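You operate a simulated robot arm through the tools that you are given. There is no shell and no other tool. Be economical: measure what you need, move in short steps, check, and stop when the job is done.

The job below is to be done with a simulated two-armed robot. You get a single attempt, and the scene is never put back.

Task
Put the clear tank that says "92" from the speckled bench in the steel basket and the clear tank that says "65" on the slate bench. Put one of the labels from the top of the grey bench on the code card. Take the job card and put it on the cream tray. Do these in any order. Set down upright: clear tank.

The check looks at the end state, three seconds after you hand in, the way a careful person would. Anything else that was tipped, shoved, dropped, spilled or broken makes it a failure.

Robot
Two 7-joint arms with two-finger grippers on one trunk, on a base that drives. Base frame: it is fixed to the floor where the robot stands at the start and does not move with it; the origin is under the middle of the robot, x ahead of it, y to its left, z up; the surface under the hand at the start is at about z = 0.88. Lengths are in m, angles in degrees, forces in N, time in s.
The left shoulder is at the start at [0.023, 0.209, 1.082], the right one opposite. With the tool pointing down near the work surface each hand reaches from about 0.16 to 0.76 m from the robot's upright axis, wherever it stands, measured 20 degrees to its own side. Places, roughly: code card [1.25, -1.75, 0.75]; job card [3.5, -1.25, 1]; label [1.5, -2, 0.75]; slate bench [-1.9, -0.7, 0.9]. Payload 2.2 kg a hand.
The tool frame of a hand sits at the grasp point between the pads (the TCP): z along the fingers, y along the line on which they close. The tips reach 0.019 m beyond it. The gripper opens to 0.116 m. The gripper's body begins 0.07 m behind the TCP.
Orientation is told as [roll, pitch, yaw] about the base's x, y, z axes, in that order, counted from this pose: with the fingers straight down and closing along the base's y, the tool's x points along the base's -x, its y along +y and its z along -z.

Tools
- The arms move only by the tool step_arm. It takes "left_moves", "right_moves" or both (then of equal length, played together; a hand with none holds still); each is a list of rows, each a list of 7 numbers: the shift along the tool's x, y, z in m, then the turn, a rotation vector about the tool's x, y, z in degrees, then the opening in per cent of the stroke, from 0 (shut) to 100 (fully open). In form: [[x, y, z, rx, ry, rz, gripper], ...]. A call has 1 to 8 rows; each row shifts and turns the commanded pose from where the row before left it, along the tool's axes as they then stand. Each row takes 0.2 s and may step no farther than 0.05 m and 8.6 degrees from the row before; otherwise, or with a gripper value out of range, the whole call is refused. Where a pose cannot be reached the arm comes as near as it can. A force on the tool above 40 N (or 10 N above the force at the start of the call, whichever is more), or a blocked arm, ends the call early, and 0.2 s more pass. The fingers move at their own pace and stop on an object; they squeeze with about 21 N. The grip force told is the motor's: it shows also when the fingers shut on nothing. Time passes only in rows, and 0.2 s behind the last, so rows that do not move let the fingers close. The reply holds the time, the measured pose of the TCP, the force on the tool along the base axes, the opening and the grip force, in the units named above and with some noise, with the torque about the TCP (base axes, N m) and any sound that the robot's microphone picked up.
- Cameras (640 x 400 px; columns grow to the right, rows downward): "scene" is now at [0.1354, -0.0252, 1.2752]; the picture's right is [-0.20, -0.98, -0.00], its down [-0.33, 0.07, -0.94] and it looks along [0.92, -0.19, -0.34] (base axes); focal length 214 px, centre (320, 200). "left" rides on the left gripper at [0.069, 0.015, -0.097] in its tool frame; the picture's right is [-0.22, 0.98, 0.00], its down [-0.76, -0.17, -0.63] and it looks along [-0.62, -0.14, 0.77] (tool axes); focal length 251 px, centre (320, 200). "right" rides on the right gripper at [0.069, -0.015, -0.097] in its tool frame; the picture's right is [0.21, 0.98, 0.00], its down [-0.76, 0.17, -0.63] and it looks along [-0.62, 0.14, 0.77] (tool axes); focal length 251 px, centre (320, 200). There is no depth. A picture from a camera that has moved, and an enlarged one, comes with that camera's place and axes in the base frame and with its lens.
- get_image(camera): a new picture of that camera. It takes no simulated time.
- lift_body(by): slides the trunk up (or, below 0, down) by that many m; the arms and the scene camera ride with it, the base frame stays. It gives what a move gives, with no picture.
- steer(legs): drives the robot by 1 to 6 legs, each [ahead, left, turn to the left] in m, m and degrees, along the robot's own axes; the way and the turn of a leg run together, so that a leg with both is an arc; at most 1.5 m and 180 degrees a leg. The arms and the cameras ride along, it lands a little off, and it stops where it bumps. It gives what a move gives.
- aim_head(pan, tilt): turns the head with the scene camera to pan (to the left, within 80 degrees either way) and tilt (down, from -29 to 69), counted from straight ahead of the robot. It gives what a move gives.
- inspect(camera, box): a new picture of the part [left, top, right, bottom] of that camera's present view, enlarged. It takes no simulated time.
- job_done(): hands the job in; it is judged then, once.

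Work in short steps. Places have to be worked out from the pictures, the camera data and where the tool is seen: move nearer, look again, correct. Check each grasp and each placing, and mend what went wrong. You have 165 turns and 130 pictures in all, those below and enlarged ones among them. Open the grippers and draw the arms clear of the work before you hand the job in, unless the task says otherwise; then end with one line.

The tools are called after "Emit:" as name(argument=value, ...) on one line, values as JSON. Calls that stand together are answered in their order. step_arm: Moves the arms, as the interface text tells. Its arguments: {"type":"object","properties":{"left_moves":{"type":"array"},"right_moves":{"type":"array"}},"required":[]} The other tools are called the same way: lift_body (by) slides the trunk up or down; steer (legs) drives the base; aim_head (pan, tilt) turns the head that bears the scene camera; get_image (camera) takes a picture; inspect (camera, box) takes an enlarged picture of a part of a camera's view; job_done () hands the job in.

At the start:

```text
time_s: 0.0
left_eef_pos: [0.4646, 0.0917, 1.2981]
left_tool_rot: [0.2, 0.1, 0.1]
left_wrist_force: [-0.1, -0.4, -0.2]
left_wrist_torque: [0.01, 0.0, 0.01]
left_width: 0.1162
left_grasp_force: 0.0
right_eef_pos: [0.371, -0.3006, 1.3322]
right_tool_rot: [0.3, -0.1, -0.1]
right_wrist_force: [-0.2, -0.4, -0.5]
right_wrist_torque: [0.04, 0.02, 0.02]
right_width: 0.116
right_grasp_force: 0.0
trunk travel left (down, up): [-0.225, 0.265]
robot x, y, heading: [-0.0008, -0.0025, -0.0]
head pan, tilt: [-11.4, 19.6]
```

scene: 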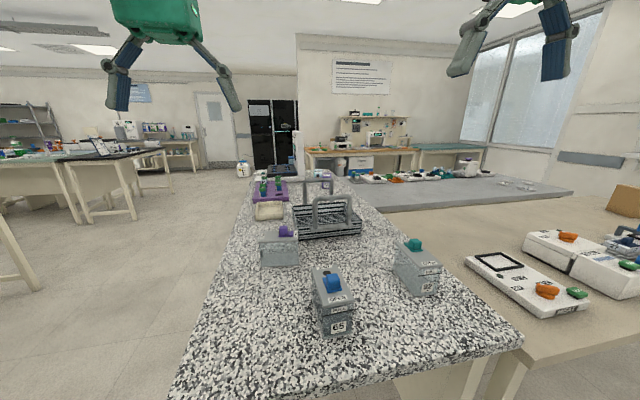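
right: 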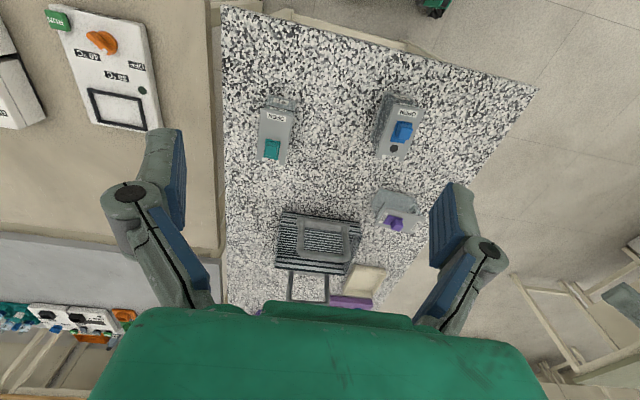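
left: 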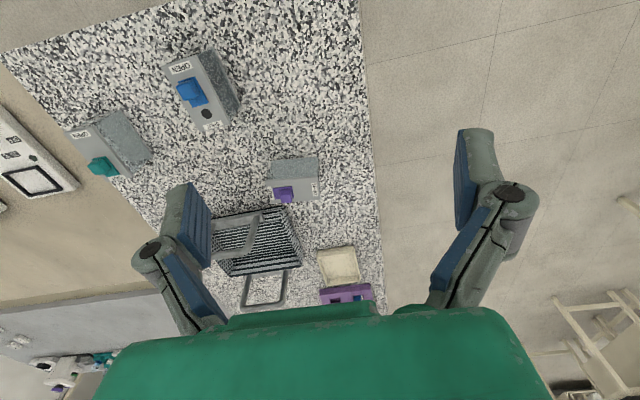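

The tanks stand on the speckled bench ahead. I enlarge the scene to read their labels.

Emit:
inspect(camera="scene", box=[220, 160, 480, 350])

Emit:
inspect(camera="right", box=[220, 70, 480, 320])

```text
2.11 times, centred on (350, 255) of scene
camera zoom: at [0.1354, -0.0252, 1.2752], right [-0.2, -0.98, 0.0], down [-0.33, 0.07, -0.94], along [0.92, -0.19, -0.34], focal length 452 px, centre (257, 84)
```

zoom: 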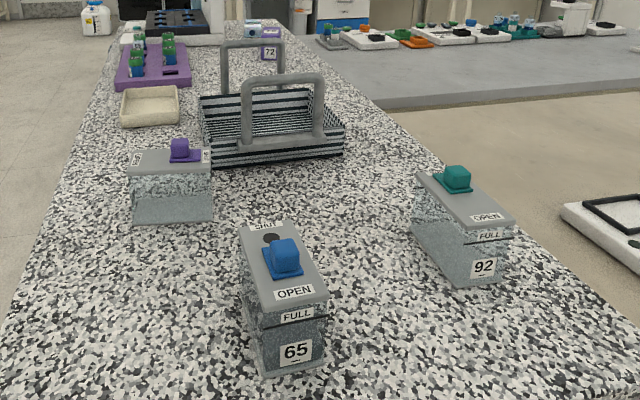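

```text
1.60 times, centred on (350, 195) of right
camera zoom: at [0.3012, -0.316, 1.4287], right [-0.21, 0.98, 0.0], down [0.76, 0.16, 0.63], along [0.62, 0.14, -0.77], focal length 402 px, centre (272, 208)
```

zoom: 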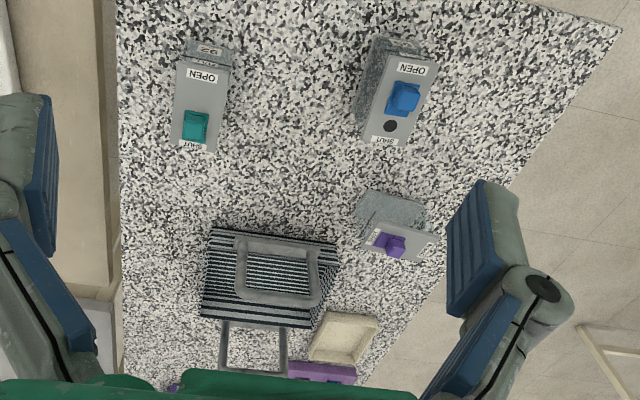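

Emit:
inspect(camera="scene", box=[295, 255, 375, 345])

Emit:
inspect(camera="scene", box=[380, 230, 460, 305])

Emit:
inspect(camera="scene", box=[240, 165, 400, 275])

```text
4.44 times, centred on (335, 300) of scene
camera zoom: at [0.1354, -0.0252, 1.2752], right [-0.2, -0.98, 0.0], down [-0.33, 0.07, -0.94], along [0.92, -0.19, -0.34], focal length 953 px, centre (253, -244)
```

zoom: 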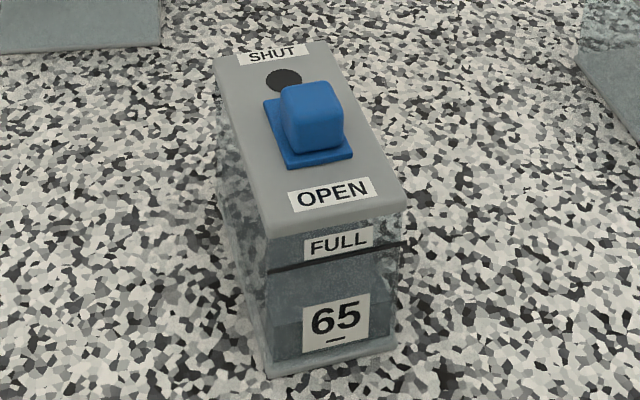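

```text
5.33 times, centred on (420, 268) of scene
camera zoom: at [0.1354, -0.0252, 1.2752], right [-0.2, -0.98, 0.0], down [-0.33, 0.07, -0.94], along [0.92, -0.19, -0.34], focal length 1144 px, centre (-213, -160)
```

zoom: 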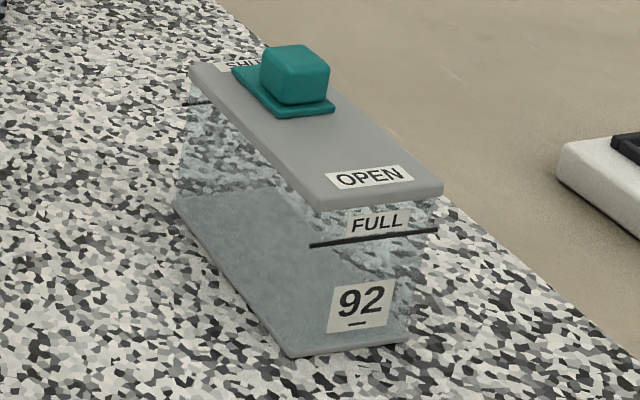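

```text
3.64 times, centred on (320, 220) of scene
camera zoom: at [0.1354, -0.0252, 1.2752], right [-0.2, -0.98, 0.0], down [-0.33, 0.07, -0.94], along [0.92, -0.19, -0.34], focal length 780 px, centre (320, 127)
```

zoom: 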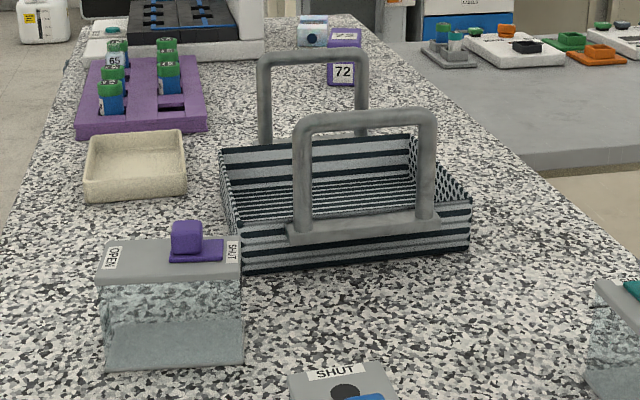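

65 is at about (.478,-.117), lid about z .967, long side along x; it holds water and its slider is off the SHUT end, so I will shut it first. I bring the right hand above its knob.

Emit:
step_arm(right_moves=[[-0.0147, 0.0305, 0.035, 0, 0, 0, 60], [-0.0147, 0.0305, 0.035, 0, 0, 0, 60], [-0.0147, 0.0305, 0.035, 0, 0, 0, 60], [-0.0147, 0.0305, 0.035, 0, 0, 0, 60], [-0.0147, 0.0305, 0.035, 0, 0, 0, 60], [-0.0147, 0.0305, 0.035, 0, 0, 0, 60], [0, 0, 0, 0, 0, 0, 60]])

Emit:
get_image(camera="right")

Emit:
get_image(camera="scene")

```text
time_s: 1.6
left_eef_pos: [0.46, 0.099, 1.2996]
left_tool_rot: [-0.1, -0.2, 0.1]
left_wrist_force: [0.4, -0.6, -0.5]
left_wrist_torque: [-0.03, -0.02, 0.0]
left_width: 0.116
left_grasp_force: 0.1
right_eef_pos: [0.4568, -0.1116, 1.1253]
right_tool_rot: [-0.1, -0.2, 0.0]
right_wrist_force: [0.2, 0.0, 0.9]
right_wrist_torque: [-0.01, -0.05, 0.01]
right_width: 0.0699
right_grasp_force: 0.0
trunk travel left (down, up): [-0.225, 0.265]
robot x, y, heading: [-0.0018, -0.0024, 0.4]
head pan, tilt: [-11.4, 19.6]
```

```text
121 pictures are left
camera right: at [0.3868, -0.1266, 1.2221], right [-0.21, 0.98, 0.0], down [0.76, 0.17, 0.63], along [0.62, 0.13, -0.77], focal length 251 px, centre (320, 200)
```

right: 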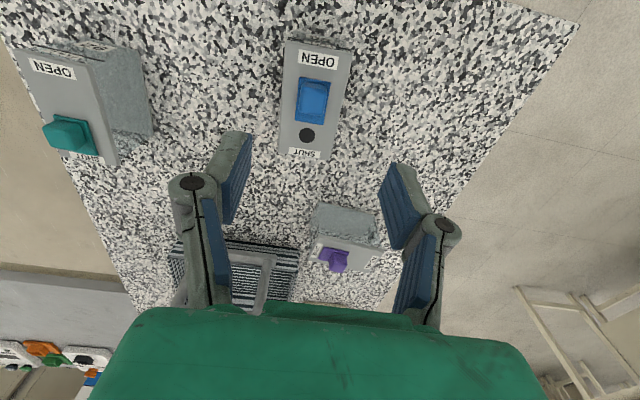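

```text
120 pictures are left
camera scene: at [0.1353, -0.0182, 1.2754], right [-0.2, -0.98, 0.0], down [-0.33, 0.07, -0.94], along [0.92, -0.19, -0.34], focal length 214 px, centre (320, 200)
```

scene: 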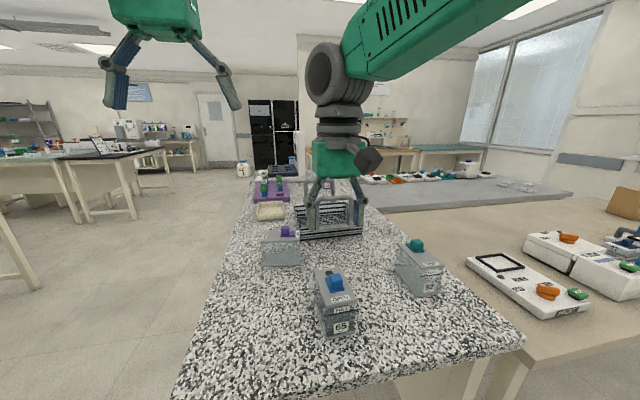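

The hand camera gives the knob at (.459,-.120) and the hole at (.506,-.118). I lower to straddle the knob.

Emit:
step_arm(right_moves=[[-0.001, -0.004, 0.042, 0, 0, 0, 50], [0, -0.004, 0.042, 0, 0, 0, 50], [0, 0, 0.038, 0, 0, 0, 50], [0, 0, 0, 0, 0, 0, 50]])

Emit:
inspect(camera="scene", box=[290, 220, 390, 345])

Emit:
get_image(camera="right")

```text
time_s: 2.6
left_eef_pos: [0.4612, 0.0985, 1.2987]
left_tool_rot: [-0.1, -0.2, 0.0]
left_wrist_force: [0.5, 0.3, 0.2]
left_wrist_torque: [-0.02, 0.03, 0.01]
left_width: 0.1159
left_grasp_force: 0.1
right_eef_pos: [0.4591, -0.1175, 1.0044]
right_tool_rot: [-0.1, -0.1, -0.1]
right_wrist_force: [0.0, 0.1, -0.1]
right_wrist_torque: [-0.01, 0.0, -0.02]
right_width: 0.0578
right_grasp_force: 0.1
trunk travel left (down, up): [-0.225, 0.265]
robot x, y, heading: [0.0014, -0.0012, 0.1]
head pan, tilt: [-11.4, 19.6]
```

```text
3.20 times, centred on (340, 282) of scene
camera zoom: at [0.1356, -0.0185, 1.2754], right [-0.2, -0.98, 0.0], down [-0.33, 0.07, -0.94], along [0.92, -0.19, -0.34], focal length 686 px, centre (256, -64)
```

zoom: 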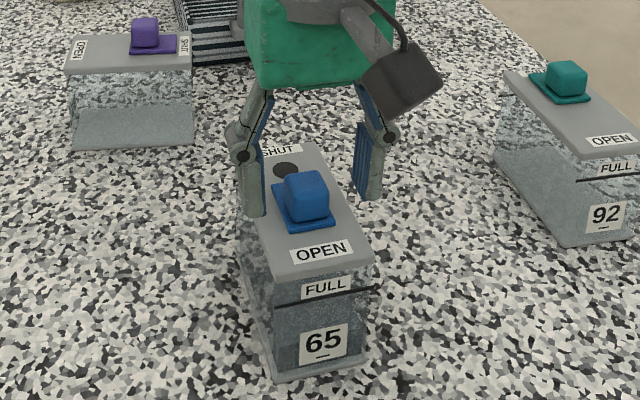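

```text
118 pictures are left
camera right: at [0.3887, -0.1337, 1.1005], right [-0.21, 0.98, 0.0], down [0.76, 0.17, 0.63], along [0.62, 0.13, -0.77], focal length 251 px, centre (320, 200)
```

right: 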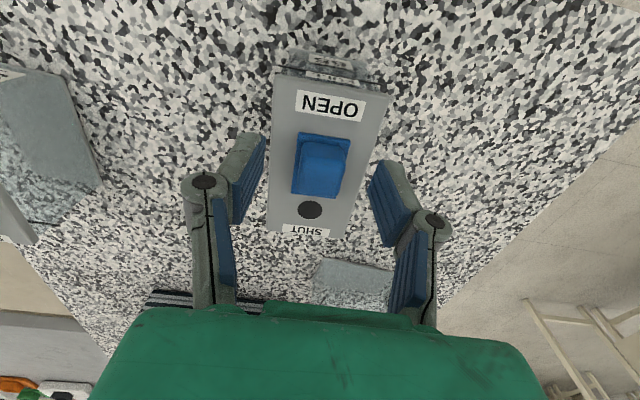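

The fingers flank the knob. I lower 6 mm and close.

Emit:
step_arm(right_moves=[[0, -0.002, 0.006, 0, 0, 0, 50], [0, 0, 0, 0, 0, 0, 15], [0, 0, 0, 0, 0, 0, 0], [0, 0, 0, 0, 0, 0, 0]])

Emit:
inspect(camera="scene", box=[290, 220, 390, 345])

```text
time_s: 3.6
left_eef_pos: [0.462, 0.0986, 1.2973]
left_tool_rot: [0.0, 0.0, 0.0]
left_wrist_force: [0.4, 0.5, 0.2]
left_wrist_torque: [0.0, 0.0, 0.0]
left_width: 0.1158
left_grasp_force: 0.0
right_eef_pos: [0.4592, -0.1211, 0.9964]
right_tool_rot: [-0.1, -0.1, -0.1]
right_wrist_force: [0.7, 1.0, 0.2]
right_wrist_torque: [0.01, 0.09, -0.02]
right_width: 0.0249
right_grasp_force: 21.5
trunk travel left (down, up): [-0.225, 0.265]
robot x, y, heading: [0.0012, -0.0033, 0.0]
head pan, tilt: [-11.4, 19.6]
```

```text
3.20 times, centred on (340, 282) of scene
camera zoom: at [0.1362, -0.0187, 1.2752], right [-0.2, -0.98, 0.0], down [-0.33, 0.07, -0.94], along [0.92, -0.19, -0.34], focal length 686 px, centre (256, -64)
```

zoom: 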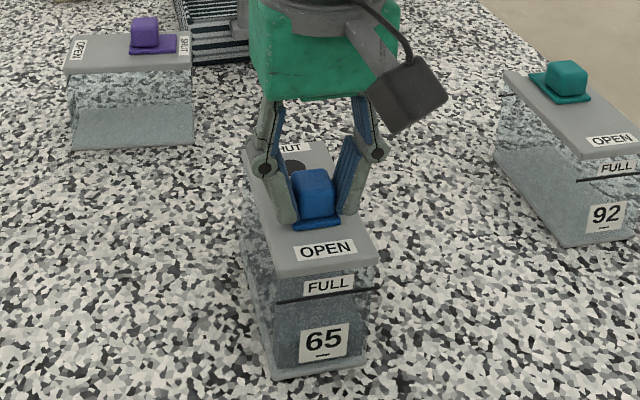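

The knob is gripped (25 mm). I slide it slowly toward SHUT (+x).

Emit:
step_arm(right_moves=[[-0.006, 0, 0, 0, 0, 0, 0], [-0.006, 0, 0, 0, 0, 0, 0], [-0.006, 0, 0, 0, 0, 0, 0], [-0.006, 0, 0, 0, 0, 0, 0], [-0.006, 0, 0, 0, 0, 0, 0]])

Emit:
inspect(camera="scene", box=[290, 220, 390, 345])

```text
time_s: 4.8
left_eef_pos: [0.4616, 0.0975, 1.2989]
left_tool_rot: [-0.1, 0.0, 0.1]
left_wrist_force: [0.9, 0.3, -0.3]
left_wrist_torque: [-0.02, 0.01, -0.01]
left_width: 0.1157
left_grasp_force: 0.1
right_eef_pos: [0.4891, -0.1206, 0.9985]
right_tool_rot: [-0.1, -0.1, -0.1]
right_wrist_force: [1.5, 0.5, 0.3]
right_wrist_torque: [-0.11, 0.18, 0.02]
right_width: 0.0246
right_grasp_force: 20.4
trunk travel left (down, up): [-0.225, 0.265]
robot x, y, heading: [0.0006, -0.0026, -0.0]
head pan, tilt: [-11.4, 19.6]
```

```text
3.20 times, centred on (340, 282) of scene
camera zoom: at [0.1365, -0.0186, 1.2753], right [-0.2, -0.98, 0.0], down [-0.33, 0.07, -0.94], along [0.92, -0.19, -0.34], focal length 686 px, centre (256, -64)
```

zoom: 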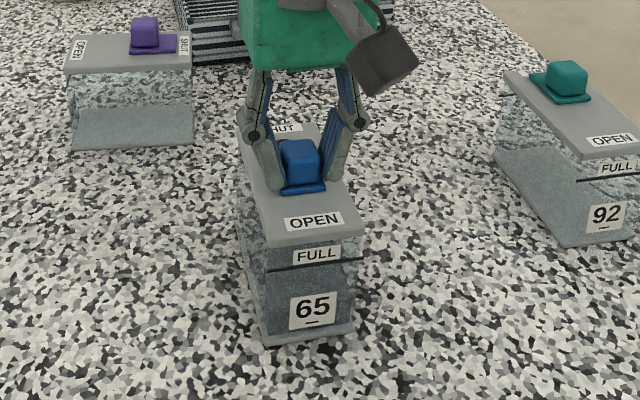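

The tank slid along with its knob, so I release and look. Plan: squeeze the knob's front against the tank's rear end with one tilted gripper.

Emit:
step_arm(right_moves=[[0, 0, 0, 0, 0, 0, 50], [0, 0, 0, 0, 0, 0, 50], [0, 0, -0.04, 0, 0, 0, 60], [0, 0, -0.04, 0, 0, 0, 80], [0, 0, -0.04, 0, 0, 0, 100], [0.03, 0, -0.03, 0, 0, 0, 100], [0.03, 0, 0, 0, 0, 0, 100]])

Emit:
inspect(camera="scene", box=[290, 220, 390, 345])

Emit:
get_image(camera="right")

```text
time_s: 6.4
left_eef_pos: [0.4608, 0.0983, 1.299]
left_tool_rot: [-0.1, 0.0, 0.0]
left_wrist_force: [0.4, -0.3, 0.2]
left_wrist_torque: [-0.03, -0.01, -0.02]
left_width: 0.1159
left_grasp_force: 0.2
right_eef_pos: [0.4286, -0.121, 1.1465]
right_tool_rot: [-0.1, -0.1, -0.1]
right_wrist_force: [0.1, 0.6, 0.0]
right_wrist_torque: [0.02, 0.02, 0.04]
right_width: 0.1161
right_grasp_force: 0.0
trunk travel left (down, up): [-0.225, 0.265]
robot x, y, heading: [-0.0029, -0.0038, -0.0]
head pan, tilt: [-11.4, 19.6]
```

```text
3.20 times, centred on (340, 282) of scene
camera zoom: at [0.1347, -0.0188, 1.2754], right [-0.2, -0.98, 0.0], down [-0.33, 0.07, -0.94], along [0.92, -0.19, -0.34], focal length 686 px, centre (256, -64)
```

zoom: 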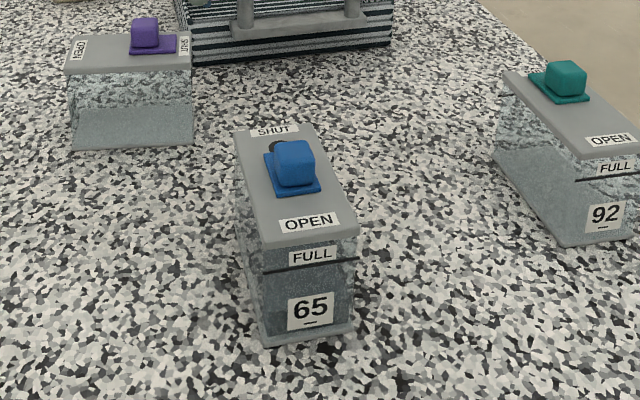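

```text
114 pictures are left
camera right: at [0.3583, -0.1354, 1.2429], right [-0.21, 0.98, 0.0], down [0.76, 0.17, 0.63], along [0.62, 0.13, -0.77], focal length 251 px, centre (320, 200)
```

right: 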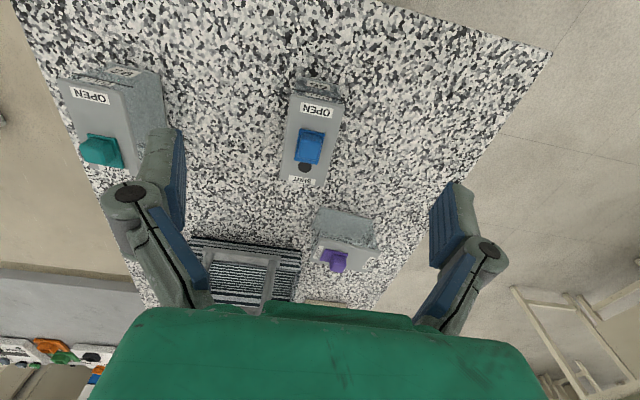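

The slider has covered half the hole; the tank now spans x .445–.554. I turn the right hand 90° so the fingers close along x.

Emit:
step_arm(right_moves=[[0, 0, 0, 0, 0, -8.5, 100], [0, 0, 0, 0, 0, -8.5, 100], [0, 0, 0, 0, 0, -8.5, 100], [0, 0, 0, 0, 0, -8.5, 100], [0, 0, 0, 0, 0, -8.5, 100], [0, 0, 0, 0, 0, -8.5, 100], [0, 0, 0, 0, 0, -8.5, 100], [0, 0, 0, 0, 0, -8.5, 100]])

Emit:
step_arm(right_moves=[[0, 0, 0, 0, 0, -7.33, 100], [0, 0, 0, 0, 0, -7.33, 100], [0, 0, 0, 0, 0, -7.33, 100], [0, 0, 0, -6.67, 0, 0, 100], [0, 0, 0, -6.67, 0, 0, 100], [0, 0, 0, -6.66, 0, 0, 100], [0, 0, 0, 0, 0, 0, 100]])

```text
time_s: 8.2
left_eef_pos: [0.4614, 0.0967, 1.2981]
left_tool_rot: [0.0, 0.0, 0.0]
left_wrist_force: [0.3, -0.3, -0.6]
left_wrist_torque: [-0.01, -0.02, -0.01]
left_width: 0.1162
left_grasp_force: 0.1
right_eef_pos: [0.429, -0.1213, 1.1454]
right_tool_rot: [-0.1, 0.0, 68.0]
right_wrist_force: [1.0, -0.6, -0.2]
right_wrist_torque: [0.01, 0.01, 0.06]
right_width: 0.116
right_grasp_force: 0.0
trunk travel left (down, up): [-0.225, 0.265]
robot x, y, heading: [-0.0019, -0.0005, 0.1]
head pan, tilt: [-11.4, 19.6]
```

```text
time_s: 9.8
left_eef_pos: [0.461, 0.0973, 1.2984]
left_tool_rot: [0.0, -0.1, -0.1]
left_wrist_force: [0.8, 0.0, -0.6]
left_wrist_torque: [-0.01, -0.02, -0.01]
left_width: 0.1159
left_grasp_force: 0.0
right_eef_pos: [0.4282, -0.121, 1.1463]
right_tool_rot: [19.9, 0.0, 89.9]
right_wrist_force: [-0.9, 0.1, 0.1]
right_wrist_torque: [-0.04, 0.0, -0.02]
right_width: 0.1162
right_grasp_force: 0.0
trunk travel left (down, up): [-0.225, 0.265]
robot x, y, heading: [0.0031, 0.0004, 0.2]
head pan, tilt: [-11.4, 19.6]
```

Emit:
step_arm(right_moves=[[-0.001, -0.0409, -0.0149, 0, 0, 0, 100], [-0.001, -0.0409, -0.0149, 0, 0, 0, 100], [0, -0.0121, 0.0332, 0, 0, 0, 100], [0, -0.0121, 0.0332, 0, 0, 0, 100], [0, -0.0121, 0.0332, 0, 0, 0, 100], [0, 0, 0, 0, 0, 0, 100]])

Emit:
inspect(camera="scene", box=[270, 180, 410, 345])

Emit:
get_image(camera="right")

```text
time_s: 11.2
left_eef_pos: [0.4599, 0.0984, 1.2991]
left_tool_rot: [0.0, -0.1, 0.0]
left_wrist_force: [0.4, -0.1, -0.1]
left_wrist_torque: [0.02, 0.01, 0.01]
left_width: 0.1162
left_grasp_force: 0.0
right_eef_pos: [0.5151, -0.1187, 1.042]
right_tool_rot: [19.8, -0.1, 89.9]
right_wrist_force: [0.4, 0.8, 0.1]
right_wrist_torque: [-0.04, 0.0, -0.02]
right_width: 0.1161
right_grasp_force: 0.0
trunk travel left (down, up): [-0.225, 0.265]
robot x, y, heading: [0.0013, 0.0012, 0.1]
head pan, tilt: [-11.4, 19.6]
```

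```text
2.42 times, centred on (340, 262) of scene
camera zoom: at [0.1361, -0.019, 1.2753], right [-0.2, -0.98, 0.0], down [-0.33, 0.07, -0.94], along [0.92, -0.19, -0.34], focal length 520 px, centre (272, 48)
```

zoom: 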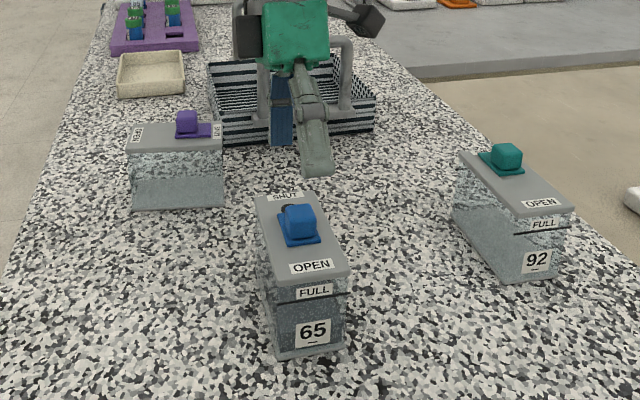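

```text
112 pictures are left
camera right: at [0.5613, -0.1881, 1.1274], right [-0.92, -0.21, 0.33], down [0.06, 0.76, 0.65], along [-0.39, 0.62, -0.68], focal length 251 px, centre (320, 200)
```

right: 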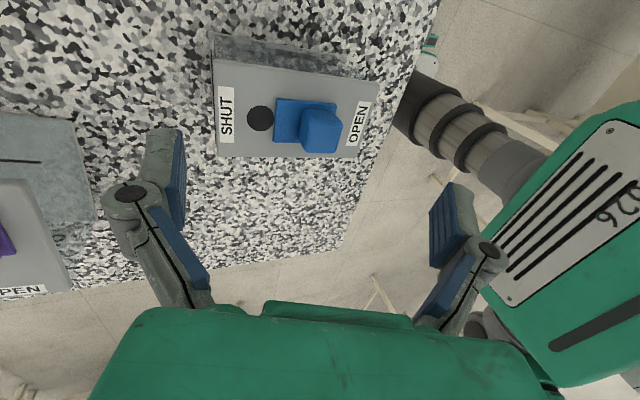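

Lid spans about x .444–.558 and the hole is open. I shift 6 mm and descend so that the fingers straddle knob front and tank rear.

Emit:
step_arm(right_moves=[[0, -0.0056, -0.002, 0, 0, 0, 100], [0, -0.0073, 0.02, 0, 0, 0, 100], [0, -0.0073, 0.02, 0, 0, 0, 100], [0, -0.0068, 0.0188, 0, 0, 0, 100], [0, 0, 0, 0, 0, 0, 100]])

Emit:
inspect(camera="scene", box=[290, 220, 390, 345])

Emit:
get_image(camera="right")

```text
time_s: 12.4
left_eef_pos: [0.461, 0.0982, 1.2992]
left_tool_rot: [0.1, 0.0, 0.0]
left_wrist_force: [0.6, 0.1, -0.1]
left_wrist_torque: [0.03, -0.04, 0.0]
left_width: 0.1159
left_grasp_force: 0.0
right_eef_pos: [0.5206, -0.1192, 0.9774]
right_tool_rot: [19.9, 0.1, 90.0]
right_wrist_force: [-0.3, 0.0, -0.3]
right_wrist_torque: [0.01, 0.0, 0.02]
right_width: 0.1161
right_grasp_force: 0.1
trunk travel left (down, up): [-0.225, 0.265]
robot x, y, heading: [-0.0018, -0.0004, -0.0]
head pan, tilt: [-11.4, 19.6]
```

```text
3.20 times, centred on (340, 282) of scene
camera zoom: at [0.1366, -0.0189, 1.2753], right [-0.2, -0.98, 0.0], down [-0.33, 0.07, -0.94], along [0.92, -0.19, -0.34], focal length 686 px, centre (256, -64)
```

zoom: 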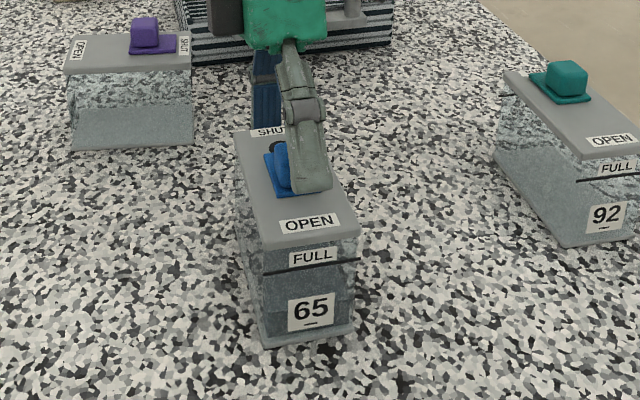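

```text
110 pictures are left
camera right: at [0.5675, -0.188, 1.0634], right [-0.92, -0.21, 0.33], down [0.06, 0.76, 0.65], along [-0.39, 0.62, -0.68], focal length 251 px, centre (320, 200)
```

right: 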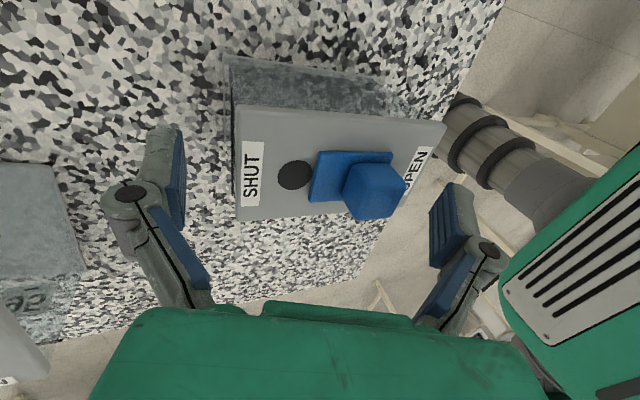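

Triangulating puts knob top near z .987, so I lower 4 mm more and then close gradually.

Emit:
step_arm(right_moves=[[0, -0.0014, 0.0038, 0, 0, 0, 100], [0, 0, 0, 0, 0, 0, 85], [0, 0, 0, 0, 0, 0, 75], [0, 0, 0, 0, 0, 0, 68], [0, 0, 0, 0, 0, 0, 62]])

Emit:
inspect(camera="right", box=[100, 50, 500, 300])

```text
time_s: 13.6
left_eef_pos: [0.4608, 0.0976, 1.2989]
left_tool_rot: [-0.1, 0.1, -0.1]
left_wrist_force: [0.9, 0.5, 1.2]
left_wrist_torque: [0.02, 0.01, -0.02]
left_width: 0.1159
left_grasp_force: 0.0
right_eef_pos: [0.5206, -0.1198, 0.9732]
right_tool_rot: [19.9, 0.0, 89.9]
right_wrist_force: [-0.1, 0.1, -0.1]
right_wrist_torque: [-0.01, -0.01, 0.03]
right_width: 0.0719
right_grasp_force: 0.0
trunk travel left (down, up): [-0.225, 0.265]
robot x, y, heading: [-0.0007, -0.0028, 0.0]
head pan, tilt: [-11.4, 19.6]
```

```text
1.60 times, centred on (300, 175) of right
camera zoom: at [0.5679, -0.1885, 1.0593], right [-0.92, -0.21, 0.33], down [0.06, 0.76, 0.65], along [-0.39, 0.62, -0.68], focal length 402 px, centre (352, 240)
```

zoom: 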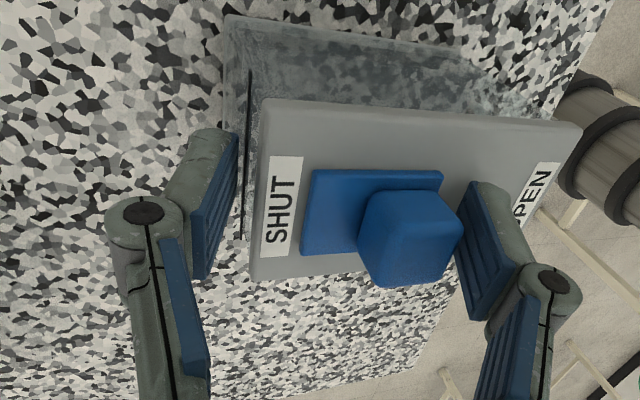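

It works: the plate now covers the hole. I squeeze a little further, to the stop.

Emit:
step_arm(right_moves=[[0, 0, 0, 0, 0, 0, 58], [0, 0, 0, 0, 0, 0, 54], [0, 0, 0, 0, 0, 0, 54]])

Emit:
inspect(camera="right", box=[100, 50, 500, 300])

```text
time_s: 14.4
left_eef_pos: [0.4613, 0.0984, 1.2992]
left_tool_rot: [-0.1, 0.0, 0.0]
left_wrist_force: [0.2, -0.4, 0.0]
left_wrist_torque: [0.01, 0.02, 0.02]
left_width: 0.116
left_grasp_force: 0.0
right_eef_pos: [0.5216, -0.1198, 0.9735]
right_tool_rot: [19.9, 0.1, 89.9]
right_wrist_force: [0.9, 0.1, 2.2]
right_wrist_torque: [-0.04, -0.27, 0.03]
right_width: 0.0636
right_grasp_force: 13.0
trunk travel left (down, up): [-0.225, 0.265]
robot x, y, heading: [-0.0012, -0.0003, 0.5]
head pan, tilt: [-11.4, 19.6]
```

```text
1.60 times, centred on (300, 175) of right
camera zoom: at [0.568, -0.1885, 1.0595], right [-0.92, -0.21, 0.33], down [0.06, 0.76, 0.65], along [-0.39, 0.62, -0.68], focal length 402 px, centre (352, 240)
```

zoom: 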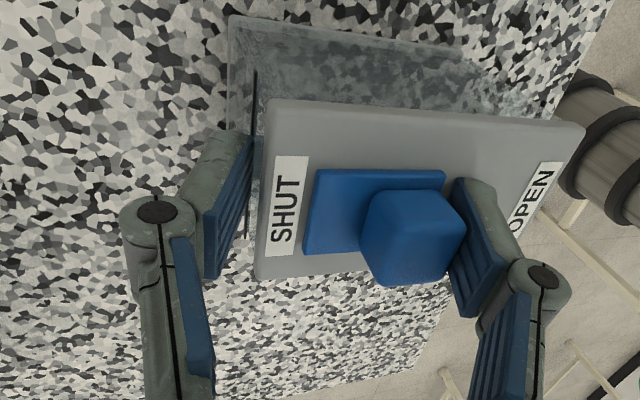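

Emit:
step_arm(right_moves=[[0, 0, 0, 0, 0, 0, 50], [0, 0, 0, 0, 0, 0, 47], [0, 0, 0, 0, 0, 0, 47]])

Emit:
inspect(camera="right", box=[100, 50, 500, 300])

```text
time_s: 15.2
left_eef_pos: [0.4611, 0.0976, 1.2996]
left_tool_rot: [-0.1, 0.0, 0.0]
left_wrist_force: [0.6, -0.4, 0.2]
left_wrist_torque: [0.0, -0.01, 0.0]
left_width: 0.116
left_grasp_force: 0.0
right_eef_pos: [0.5223, -0.1192, 0.9745]
right_tool_rot: [19.9, -0.1, 89.9]
right_wrist_force: [3.0, -0.6, 4.9]
right_wrist_torque: [0.03, -0.55, 0.02]
right_width: 0.0627
right_grasp_force: 21.0
trunk travel left (down, up): [-0.225, 0.265]
robot x, y, heading: [-0.0011, 0.0013, -0.1]
head pan, tilt: [-11.4, 19.6]
```

```text
1.60 times, centred on (300, 175) of right
camera zoom: at [0.5681, -0.1884, 1.0597], right [-0.92, -0.21, 0.33], down [0.06, 0.76, 0.65], along [-0.39, 0.62, -0.68], focal length 402 px, centre (352, 240)
```

zoom: 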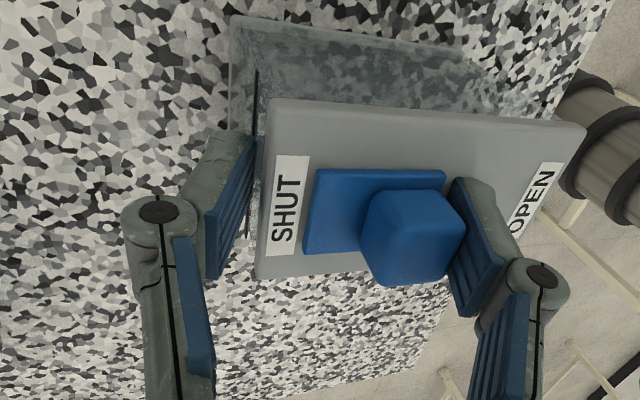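

The slider is at its stop: 65 is shut. I open, rise straight up, and turn the hand back for gripping tank 92.

Emit:
step_arm(right_moves=[[0, 0, 0, 0, 0, 0, 100], [0, 0, 0, 0, 0, 0, 100], [0, 0.0137, -0.0376, 0, 0, 0, 100], [0, 0.0137, -0.0376, 0, 0, 0, 100], [0, 0.0137, -0.0376, 0, 0, 0, 100], [0, 0.0137, -0.0376, 6.67, 0, 0, 100], [0, 0, 0, 6.67, 0, 0, 100], [0, 0, 0, 6.66, 0, 0, 100]])

Emit:
step_arm(right_moves=[[0, 0, 0, 0, 0, 8.5, 100], [0, 0, 0, 0, 0, 8.5, 100], [0, 0, 0, 0, 0, 8.5, 100], [0, 0, 0, 0, 0, 8.5, 100], [0, 0, 0, 0, 0, 8.5, 100], [0, 0, 0, 0, 0, 8.5, 100], [0, 0, 0, 0, 0, 8.5, 100], [0, 0, 0, 0, 0, 8.5, 100]])

Emit:
step_arm(right_moves=[[0, 0, 0, 0, 0, 7.33, 100], [0, 0, 0, 0, 0, 7.33, 100], [0, 0, 0, 0, 0, 7.33, 100], [0, -0.048, 0, 0, 0, 0, 100], [0, -0.048, 0, 0, 0, 0, 100], [0, -0.048, 0, 0, 0, 0, 100], [0, -0.048, 0, 0, 0, 0, 100], [0, 0, 0, 0, 0, 0, 100]])

Emit:
get_image(camera="right")

Emit:
inspect(camera="scene", box=[250, 200, 470, 345])

```text
time_s: 17.0
left_eef_pos: [0.461, 0.0983, 1.2987]
left_tool_rot: [0.0, -0.1, 0.1]
left_wrist_force: [-1.0, 0.8, -0.5]
left_wrist_torque: [-0.03, -0.05, -0.01]
left_width: 0.116
left_grasp_force: 0.0
right_eef_pos: [0.519, -0.1196, 1.1353]
right_tool_rot: [-0.2, 0.1, 89.9]
right_wrist_force: [-0.3, -0.3, 1.0]
right_wrist_torque: [0.0, 0.01, 0.0]
right_width: 0.116
right_grasp_force: 0.1
trunk travel left (down, up): [-0.225, 0.265]
robot x, y, heading: [0.0023, 0.0007, 0.0]
head pan, tilt: [-11.4, 19.6]
```

```text
time_s: 18.8
left_eef_pos: [0.4612, 0.0984, 1.2991]
left_tool_rot: [-0.1, 0.0, -0.1]
left_wrist_force: [0.1, 0.2, -0.6]
left_wrist_torque: [0.0, 0.02, 0.02]
left_width: 0.1162
left_grasp_force: 0.0
right_eef_pos: [0.5214, -0.1188, 1.1356]
right_tool_rot: [-0.1, -0.1, 21.8]
right_wrist_force: [-0.8, 0.0, 0.0]
right_wrist_torque: [0.01, -0.03, 0.03]
right_width: 0.1157
right_grasp_force: 0.1
trunk travel left (down, up): [-0.225, 0.265]
robot x, y, heading: [-0.0017, -0.0031, 0.0]
head pan, tilt: [-11.4, 19.6]
```

```text
time_s: 20.6
left_eef_pos: [0.4613, 0.0992, 1.2984]
left_tool_rot: [-0.1, 0.0, 0.1]
left_wrist_force: [-0.5, 0.6, 1.1]
left_wrist_torque: [0.03, -0.04, 0.01]
left_width: 0.1157
left_grasp_force: 0.0
right_eef_pos: [0.5208, -0.3124, 1.1344]
right_tool_rot: [-0.1, -0.1, -0.1]
right_wrist_force: [0.2, 0.4, -0.2]
right_wrist_torque: [0.03, 0.04, 0.02]
right_width: 0.1159
right_grasp_force: 0.0
trunk travel left (down, up): [-0.225, 0.265]
robot x, y, heading: [-0.0026, -0.0031, 0.0]
head pan, tilt: [-11.4, 19.6]
```

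```text
106 pictures are left
camera right: at [0.4506, -0.3269, 1.2314], right [-0.21, 0.98, 0.0], down [0.76, 0.17, 0.63], along [0.62, 0.13, -0.77], focal length 251 px, centre (320, 200)
```

right: 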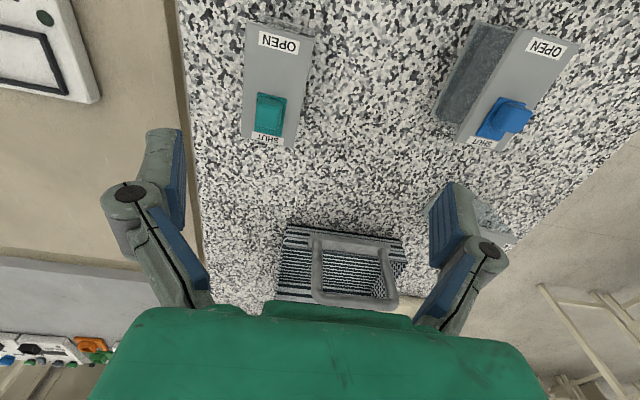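

```text
2.76 times, centred on (360, 272) of scene
camera zoom: at [0.1361, -0.0198, 1.2752], right [-0.2, -0.98, 0.0], down [-0.33, 0.07, -0.94], along [0.92, -0.19, -0.34], focal length 592 px, centre (210, 0)
```

zoom: 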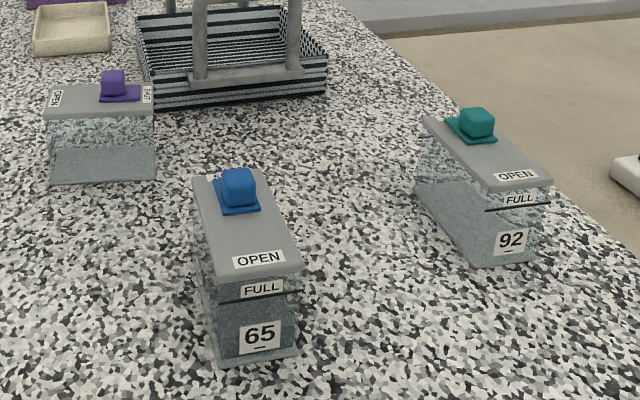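

Tank 92 is at (.538,-.358), aligned with x. I move over and descend around it.

Emit:
step_arm(right_moves=[[-0.014, -0.045, 0, 0, 0, 0, 100], [0, 0, 0.045, 0, 0, 0, 100], [0, 0, 0.045, 0, 0, 0, 100], [0, 0, 0.045, 0, 0, 0, 100], [0, 0, 0.04, 0, 0, 0, 100], [0, 0, 0.024, 0, 0, 0, 100], [0, 0, 0, 0, 0, 0, 100]])

Emit:
get_image(camera="right")

Emit:
inspect(camera="scene", box=[360, 190, 480, 310])

```text
time_s: 22.2
left_eef_pos: [0.4624, 0.0958, 1.2987]
left_tool_rot: [0.0, 0.1, 0.1]
left_wrist_force: [0.6, 0.3, -1.1]
left_wrist_torque: [0.03, -0.02, 0.01]
left_width: 0.116
left_grasp_force: 0.0
right_eef_pos: [0.5342, -0.3576, 0.9351]
right_tool_rot: [0.1, -0.2, -0.1]
right_wrist_force: [-0.3, -0.8, 0.7]
right_wrist_torque: [-0.02, 0.0, 0.01]
right_width: 0.1158
right_grasp_force: 0.1
trunk travel left (down, up): [-0.225, 0.265]
robot x, y, heading: [0.0002, -0.0033, -0.0]
head pan, tilt: [-11.4, 19.6]
```

```text
104 pictures are left
camera right: at [0.4643, -0.373, 1.0311], right [-0.21, 0.98, 0.0], down [0.76, 0.16, 0.63], along [0.62, 0.13, -0.77], focal length 251 px, centre (320, 200)
```

right: 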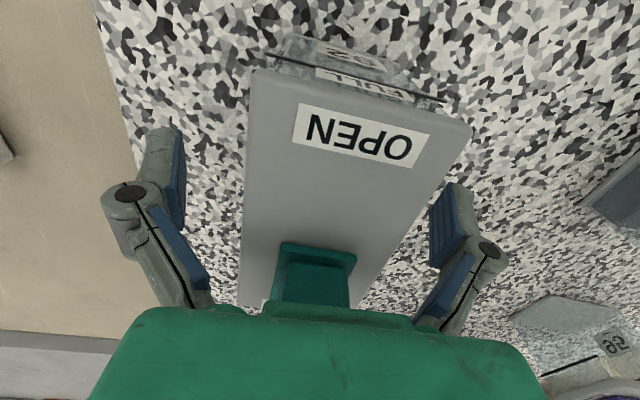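

```text
3.33 times, centred on (420, 250) of scene
camera zoom: at [0.1363, -0.0215, 1.2752], right [-0.2, -0.98, 0.0], down [-0.33, 0.07, -0.94], along [0.92, -0.19, -0.34], focal length 715 px, centre (-13, 33)
```

zoom: 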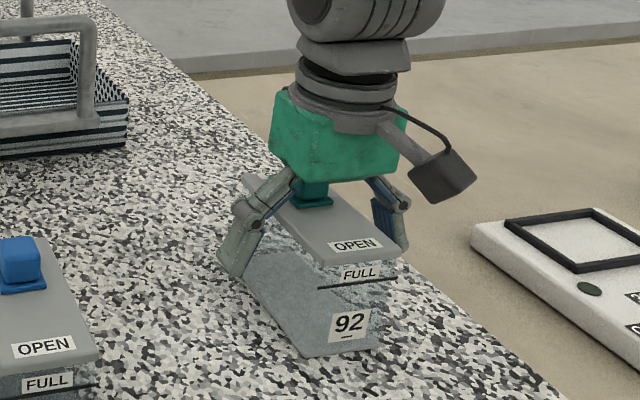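

The fingers straddle the tank with the body clear of the knob. I close and lift slightly.

Emit:
step_arm(right_moves=[[0, 0, 0, 0, 0, 0, 50], [0, 0, 0, 0, 0, 0, 20], [0, 0, 0, 0, 0, 0, 0], [0, 0, 0, 0, 0, 0, 0], [0, 0, -0.01, 0, 0, 0, 0], [0, 0, -0.02, 0, 0, 0, 0], [0, 0, 0, 0, 0, 0, 0]])

Emit:
inspect(camera="scene", box=[360, 190, 480, 310])

```text
time_s: 23.8
left_eef_pos: [0.4633, 0.0969, 1.2983]
left_tool_rot: [0.0, -0.1, -0.1]
left_wrist_force: [0.4, 0.0, 1.1]
left_wrist_torque: [-0.01, -0.01, 0.0]
left_width: 0.116
left_grasp_force: 0.1
right_eef_pos: [0.5356, -0.3575, 0.9657]
right_tool_rot: [0.0, -0.1, -0.1]
right_wrist_force: [-0.3, 0.1, -1.8]
right_wrist_torque: [-0.01, 0.04, -0.02]
right_width: 0.0591
right_grasp_force: 20.8
trunk travel left (down, up): [-0.225, 0.265]
robot x, y, heading: [-0.0019, 0.0, -0.0]
head pan, tilt: [-11.4, 19.6]
```

```text
3.33 times, centred on (420, 250) of scene
camera zoom: at [0.1371, -0.0202, 1.2751], right [-0.2, -0.98, 0.0], down [-0.33, 0.07, -0.94], along [0.92, -0.19, -0.34], focal length 715 px, centre (-13, 33)
```

zoom: 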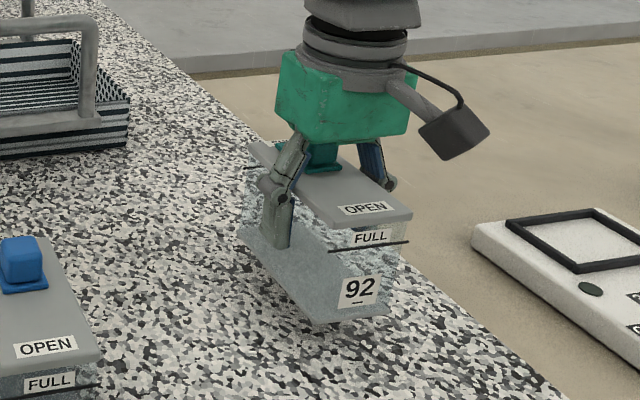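

92 is held (59 mm, about 0.2 kg). I raise it high and bring the left hand above 65 to carry it along.

Emit:
step_arm(right_moves=[[0, 0, -0.045, 0, 0, 0, 0], [0, 0, -0.045, 0, 0, 0, 0], [0, 0, -0.045, 0, 0, 0, 0], [0, 0, -0.045, 0, 0, 0, 0], [0.03, 0, -0.04, 0, 0, 0, 0], [0.03, 0, -0.04, 0, 0, 0, 0], [0.03, 0, -0.02, 0, 0, 0, 0], [0, 0, 0, 0, 0, 0, 0]], left_moves=[[0, 0, 0, 0, 0, 0, 100], [-0.007, -0.0357, 0.0297, 0, 0, 0, 100], [-0.007, -0.0357, 0.0297, 0, 0, 0, 100], [-0.007, -0.0357, 0.0297, 0, 0, 0, 100], [-0.007, -0.0357, 0.0297, 0, 0, 0, 100], [-0.007, -0.0357, 0.0297, 0, 0, 0, 100], [-0.007, -0.0357, 0.0297, 0, 0, 0, 100], [0, 0, 0, 0, 0, 0, 100]])

Emit:
get_image(camera="left")

Emit:
get_image(camera="scene")

```text
time_s: 25.8
left_eef_pos: [0.5244, -0.0852, 1.1492]
left_tool_rot: [-4.0, -0.2, 3.8]
left_wrist_force: [-0.4, -0.9, 0.0]
left_wrist_torque: [0.05, -0.02, -0.01]
left_width: 0.1159
left_grasp_force: 0.1
right_eef_pos: [0.44, -0.3588, 1.2461]
right_tool_rot: [0.2, -0.3, -0.2]
right_wrist_force: [0.6, 0.4, -1.3]
right_wrist_torque: [0.05, 0.0, -0.01]
right_width: 0.0589
right_grasp_force: 21.1
trunk travel left (down, up): [-0.225, 0.265]
robot x, y, heading: [0.0001, -0.0008, 0.0]
head pan, tilt: [-11.4, 19.6]
stopped in row 8 (left hand): the arm was blocked; the commanded pose is now the measured one
```

```text
101 pictures are left
camera left: at [0.4529, -0.0678, 1.2449], right [0.15, 0.99, -0.07], down [0.76, -0.07, 0.64], along [0.63, -0.15, -0.76], focal length 251 px, centre (320, 200)
```

left: 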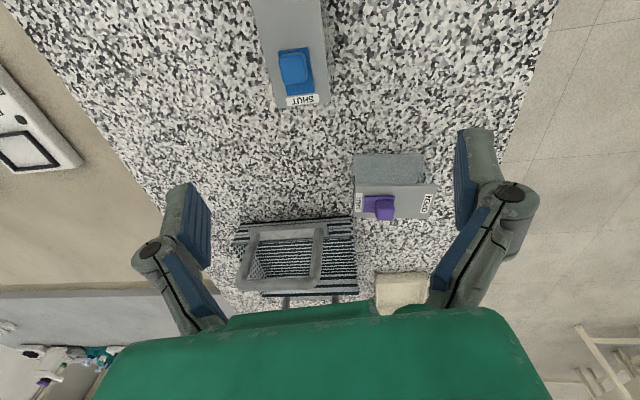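

```text
100 pictures are left
camera scene: at [0.1356, -0.0225, 1.2754], right [-0.2, -0.98, 0.0], down [-0.33, 0.07, -0.94], along [0.92, -0.19, -0.34], focal length 214 px, centre (320, 200)
```

scene: 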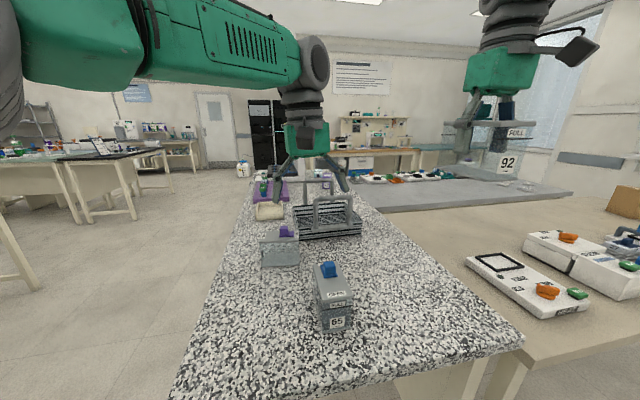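

The left arm was blocked crossing over (arms too near each other). I turn the robot 20° right so that 65 lies on the left arm's side.

Emit:
step_arm(left_moves=[[0, 0.03, -0.02, 0, 0, 0, 100], [0, 0.03, -0.02, 0, 0, 0, 100], [0, 0, 0, 0, 0, 0, 100]])

Emit:
steer(legs=[[0, 0, -20]])

Emit:
get_image(camera="left")

```text
time_s: 26.6
left_eef_pos: [0.5205, -0.0215, 1.1845]
left_tool_rot: [-3.7, -0.1, 3.6]
left_wrist_force: [0.8, -0.3, -0.5]
left_wrist_torque: [-0.04, 0.02, 0.01]
left_width: 0.1159
left_grasp_force: 0.1
right_eef_pos: [0.4423, -0.3543, 1.2464]
right_tool_rot: [0.1, -0.2, -0.1]
right_wrist_force: [0.7, 0.2, -2.0]
right_wrist_torque: [-0.01, 0.0, -0.01]
right_width: 0.0588
right_grasp_force: 21.0
trunk travel left (down, up): [-0.225, 0.265]
robot x, y, heading: [0.0005, -0.0008, -0.1]
head pan, tilt: [-11.4, 19.6]
```

```text
time_s: 28.1
left_eef_pos: [0.4831, -0.1925, 1.1861]
left_tool_rot: [-4.1, -0.2, -16.4]
left_wrist_force: [-0.2, 0.6, 0.1]
left_wrist_torque: [0.01, 0.03, -0.02]
left_width: 0.116
left_grasp_force: 0.1
right_eef_pos: [0.2941, -0.4803, 1.2474]
right_tool_rot: [-0.2, -0.3, -20.1]
right_wrist_force: [-0.3, -0.5, -1.5]
right_wrist_torque: [-0.01, 0.03, 0.01]
right_width: 0.0591
right_grasp_force: 21.0
trunk travel left (down, up): [-0.225, 0.265]
robot x, y, heading: [-0.0001, 0.0008, -20.1]
head pan, tilt: [-11.4, 19.6]
```

```text
99 pictures are left
camera left: at [0.4217, -0.1526, 1.2807], right [0.48, 0.87, -0.07], down [0.69, -0.33, 0.65], along [0.54, -0.36, -0.76], focal length 251 px, centre (320, 200)
```

left: 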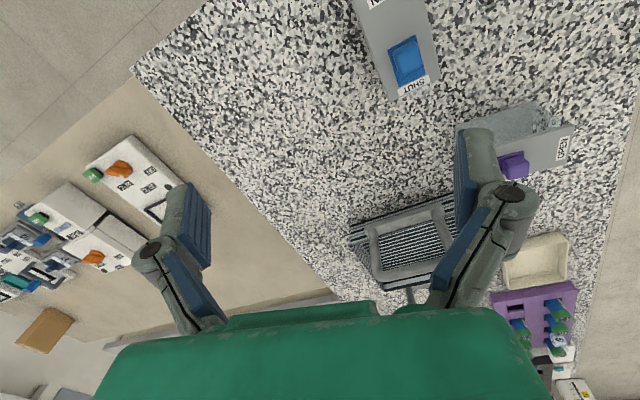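

Emit:
step_arm(left_moves=[[0, 0, 0, -4, 0, 0, 100], [0, 0, 0, 0, 0, -6.5, 100], [0, 0, 0, 0, 0, -6.5, 100], [0, 0, 0, 0, 0, -6.4, 100], [0, 0, 0, 0, 0, 0, 100]])

Emit:
get_image(camera="left")

```text
time_s: 29.3
left_eef_pos: [0.4776, -0.1975, 1.1873]
left_tool_rot: [0.2, -0.4, 3.1]
left_wrist_force: [-0.6, 0.3, 0.5]
left_wrist_torque: [0.01, -0.03, 0.0]
left_width: 0.1161
left_grasp_force: 0.1
right_eef_pos: [0.2898, -0.4854, 1.2466]
right_tool_rot: [0.0, -0.5, -20.2]
right_wrist_force: [-0.7, -0.3, -1.2]
right_wrist_torque: [0.04, 0.0, -0.04]
right_width: 0.0591
right_grasp_force: 21.0
trunk travel left (down, up): [-0.225, 0.265]
robot x, y, heading: [0.0012, 0.0006, -20.2]
head pan, tilt: [-11.4, 19.6]
```

```text
98 pictures are left
camera left: at [0.4064, -0.1879, 1.2834], right [0.16, 0.99, 0.01], down [0.76, -0.13, 0.64], along [0.63, -0.1, -0.77], focal length 251 px, centre (320, 200)
```

left: 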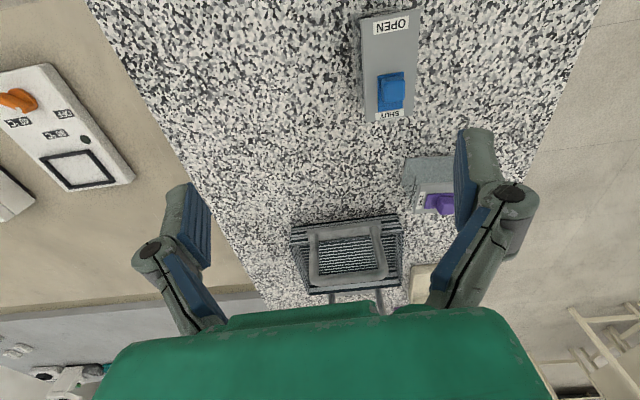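

65 is centred at (.489,-.118). I move the left hand over it and descend.

Emit:
step_arm(left_moves=[[-0.0073, 0.0394, 0, 0, 0, 2, 100], [-0.0073, 0.0394, 0, 0, 0, 0, 100], [0, 0, 0.045, 0, 0, 0, 100], [0, 0, 0.045, 0, 0, 0, 100], [0, 0, 0.045, 0, 0, 0, 100], [0, 0, 0, 0, 0, 0, 100]])

Emit:
get_image(camera="left")

```text
time_s: 30.7
left_eef_pos: [0.4939, -0.1141, 1.0516]
left_tool_rot: [-0.1, -0.4, 1.0]
left_wrist_force: [-0.9, 0.8, -0.2]
left_wrist_torque: [0.0, 0.02, -0.01]
left_width: 0.1161
left_grasp_force: 0.1
right_eef_pos: [0.2922, -0.4792, 1.2481]
right_tool_rot: [-0.2, -0.5, -20.1]
right_wrist_force: [-0.4, 0.0, -0.6]
right_wrist_torque: [-0.02, 0.06, 0.03]
right_width: 0.0589
right_grasp_force: 20.8
trunk travel left (down, up): [-0.225, 0.265]
robot x, y, heading: [0.0006, 0.0029, -20.2]
head pan, tilt: [-11.4, 19.6]
```

```text
97 pictures are left
camera left: at [0.4231, -0.0999, 1.1487], right [0.2, 0.98, 0.0], down [0.75, -0.15, 0.64], along [0.63, -0.13, -0.77], focal length 251 px, centre (320, 200)
```

left: 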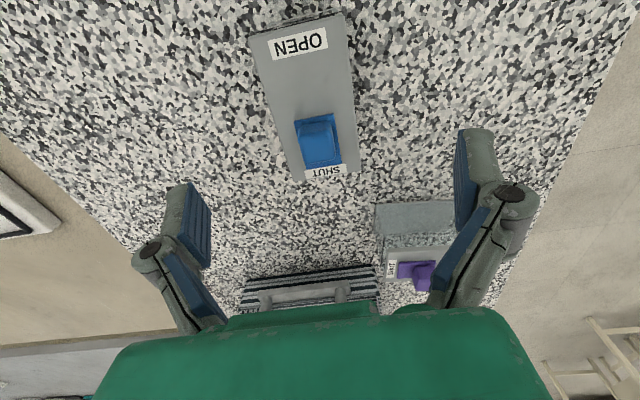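

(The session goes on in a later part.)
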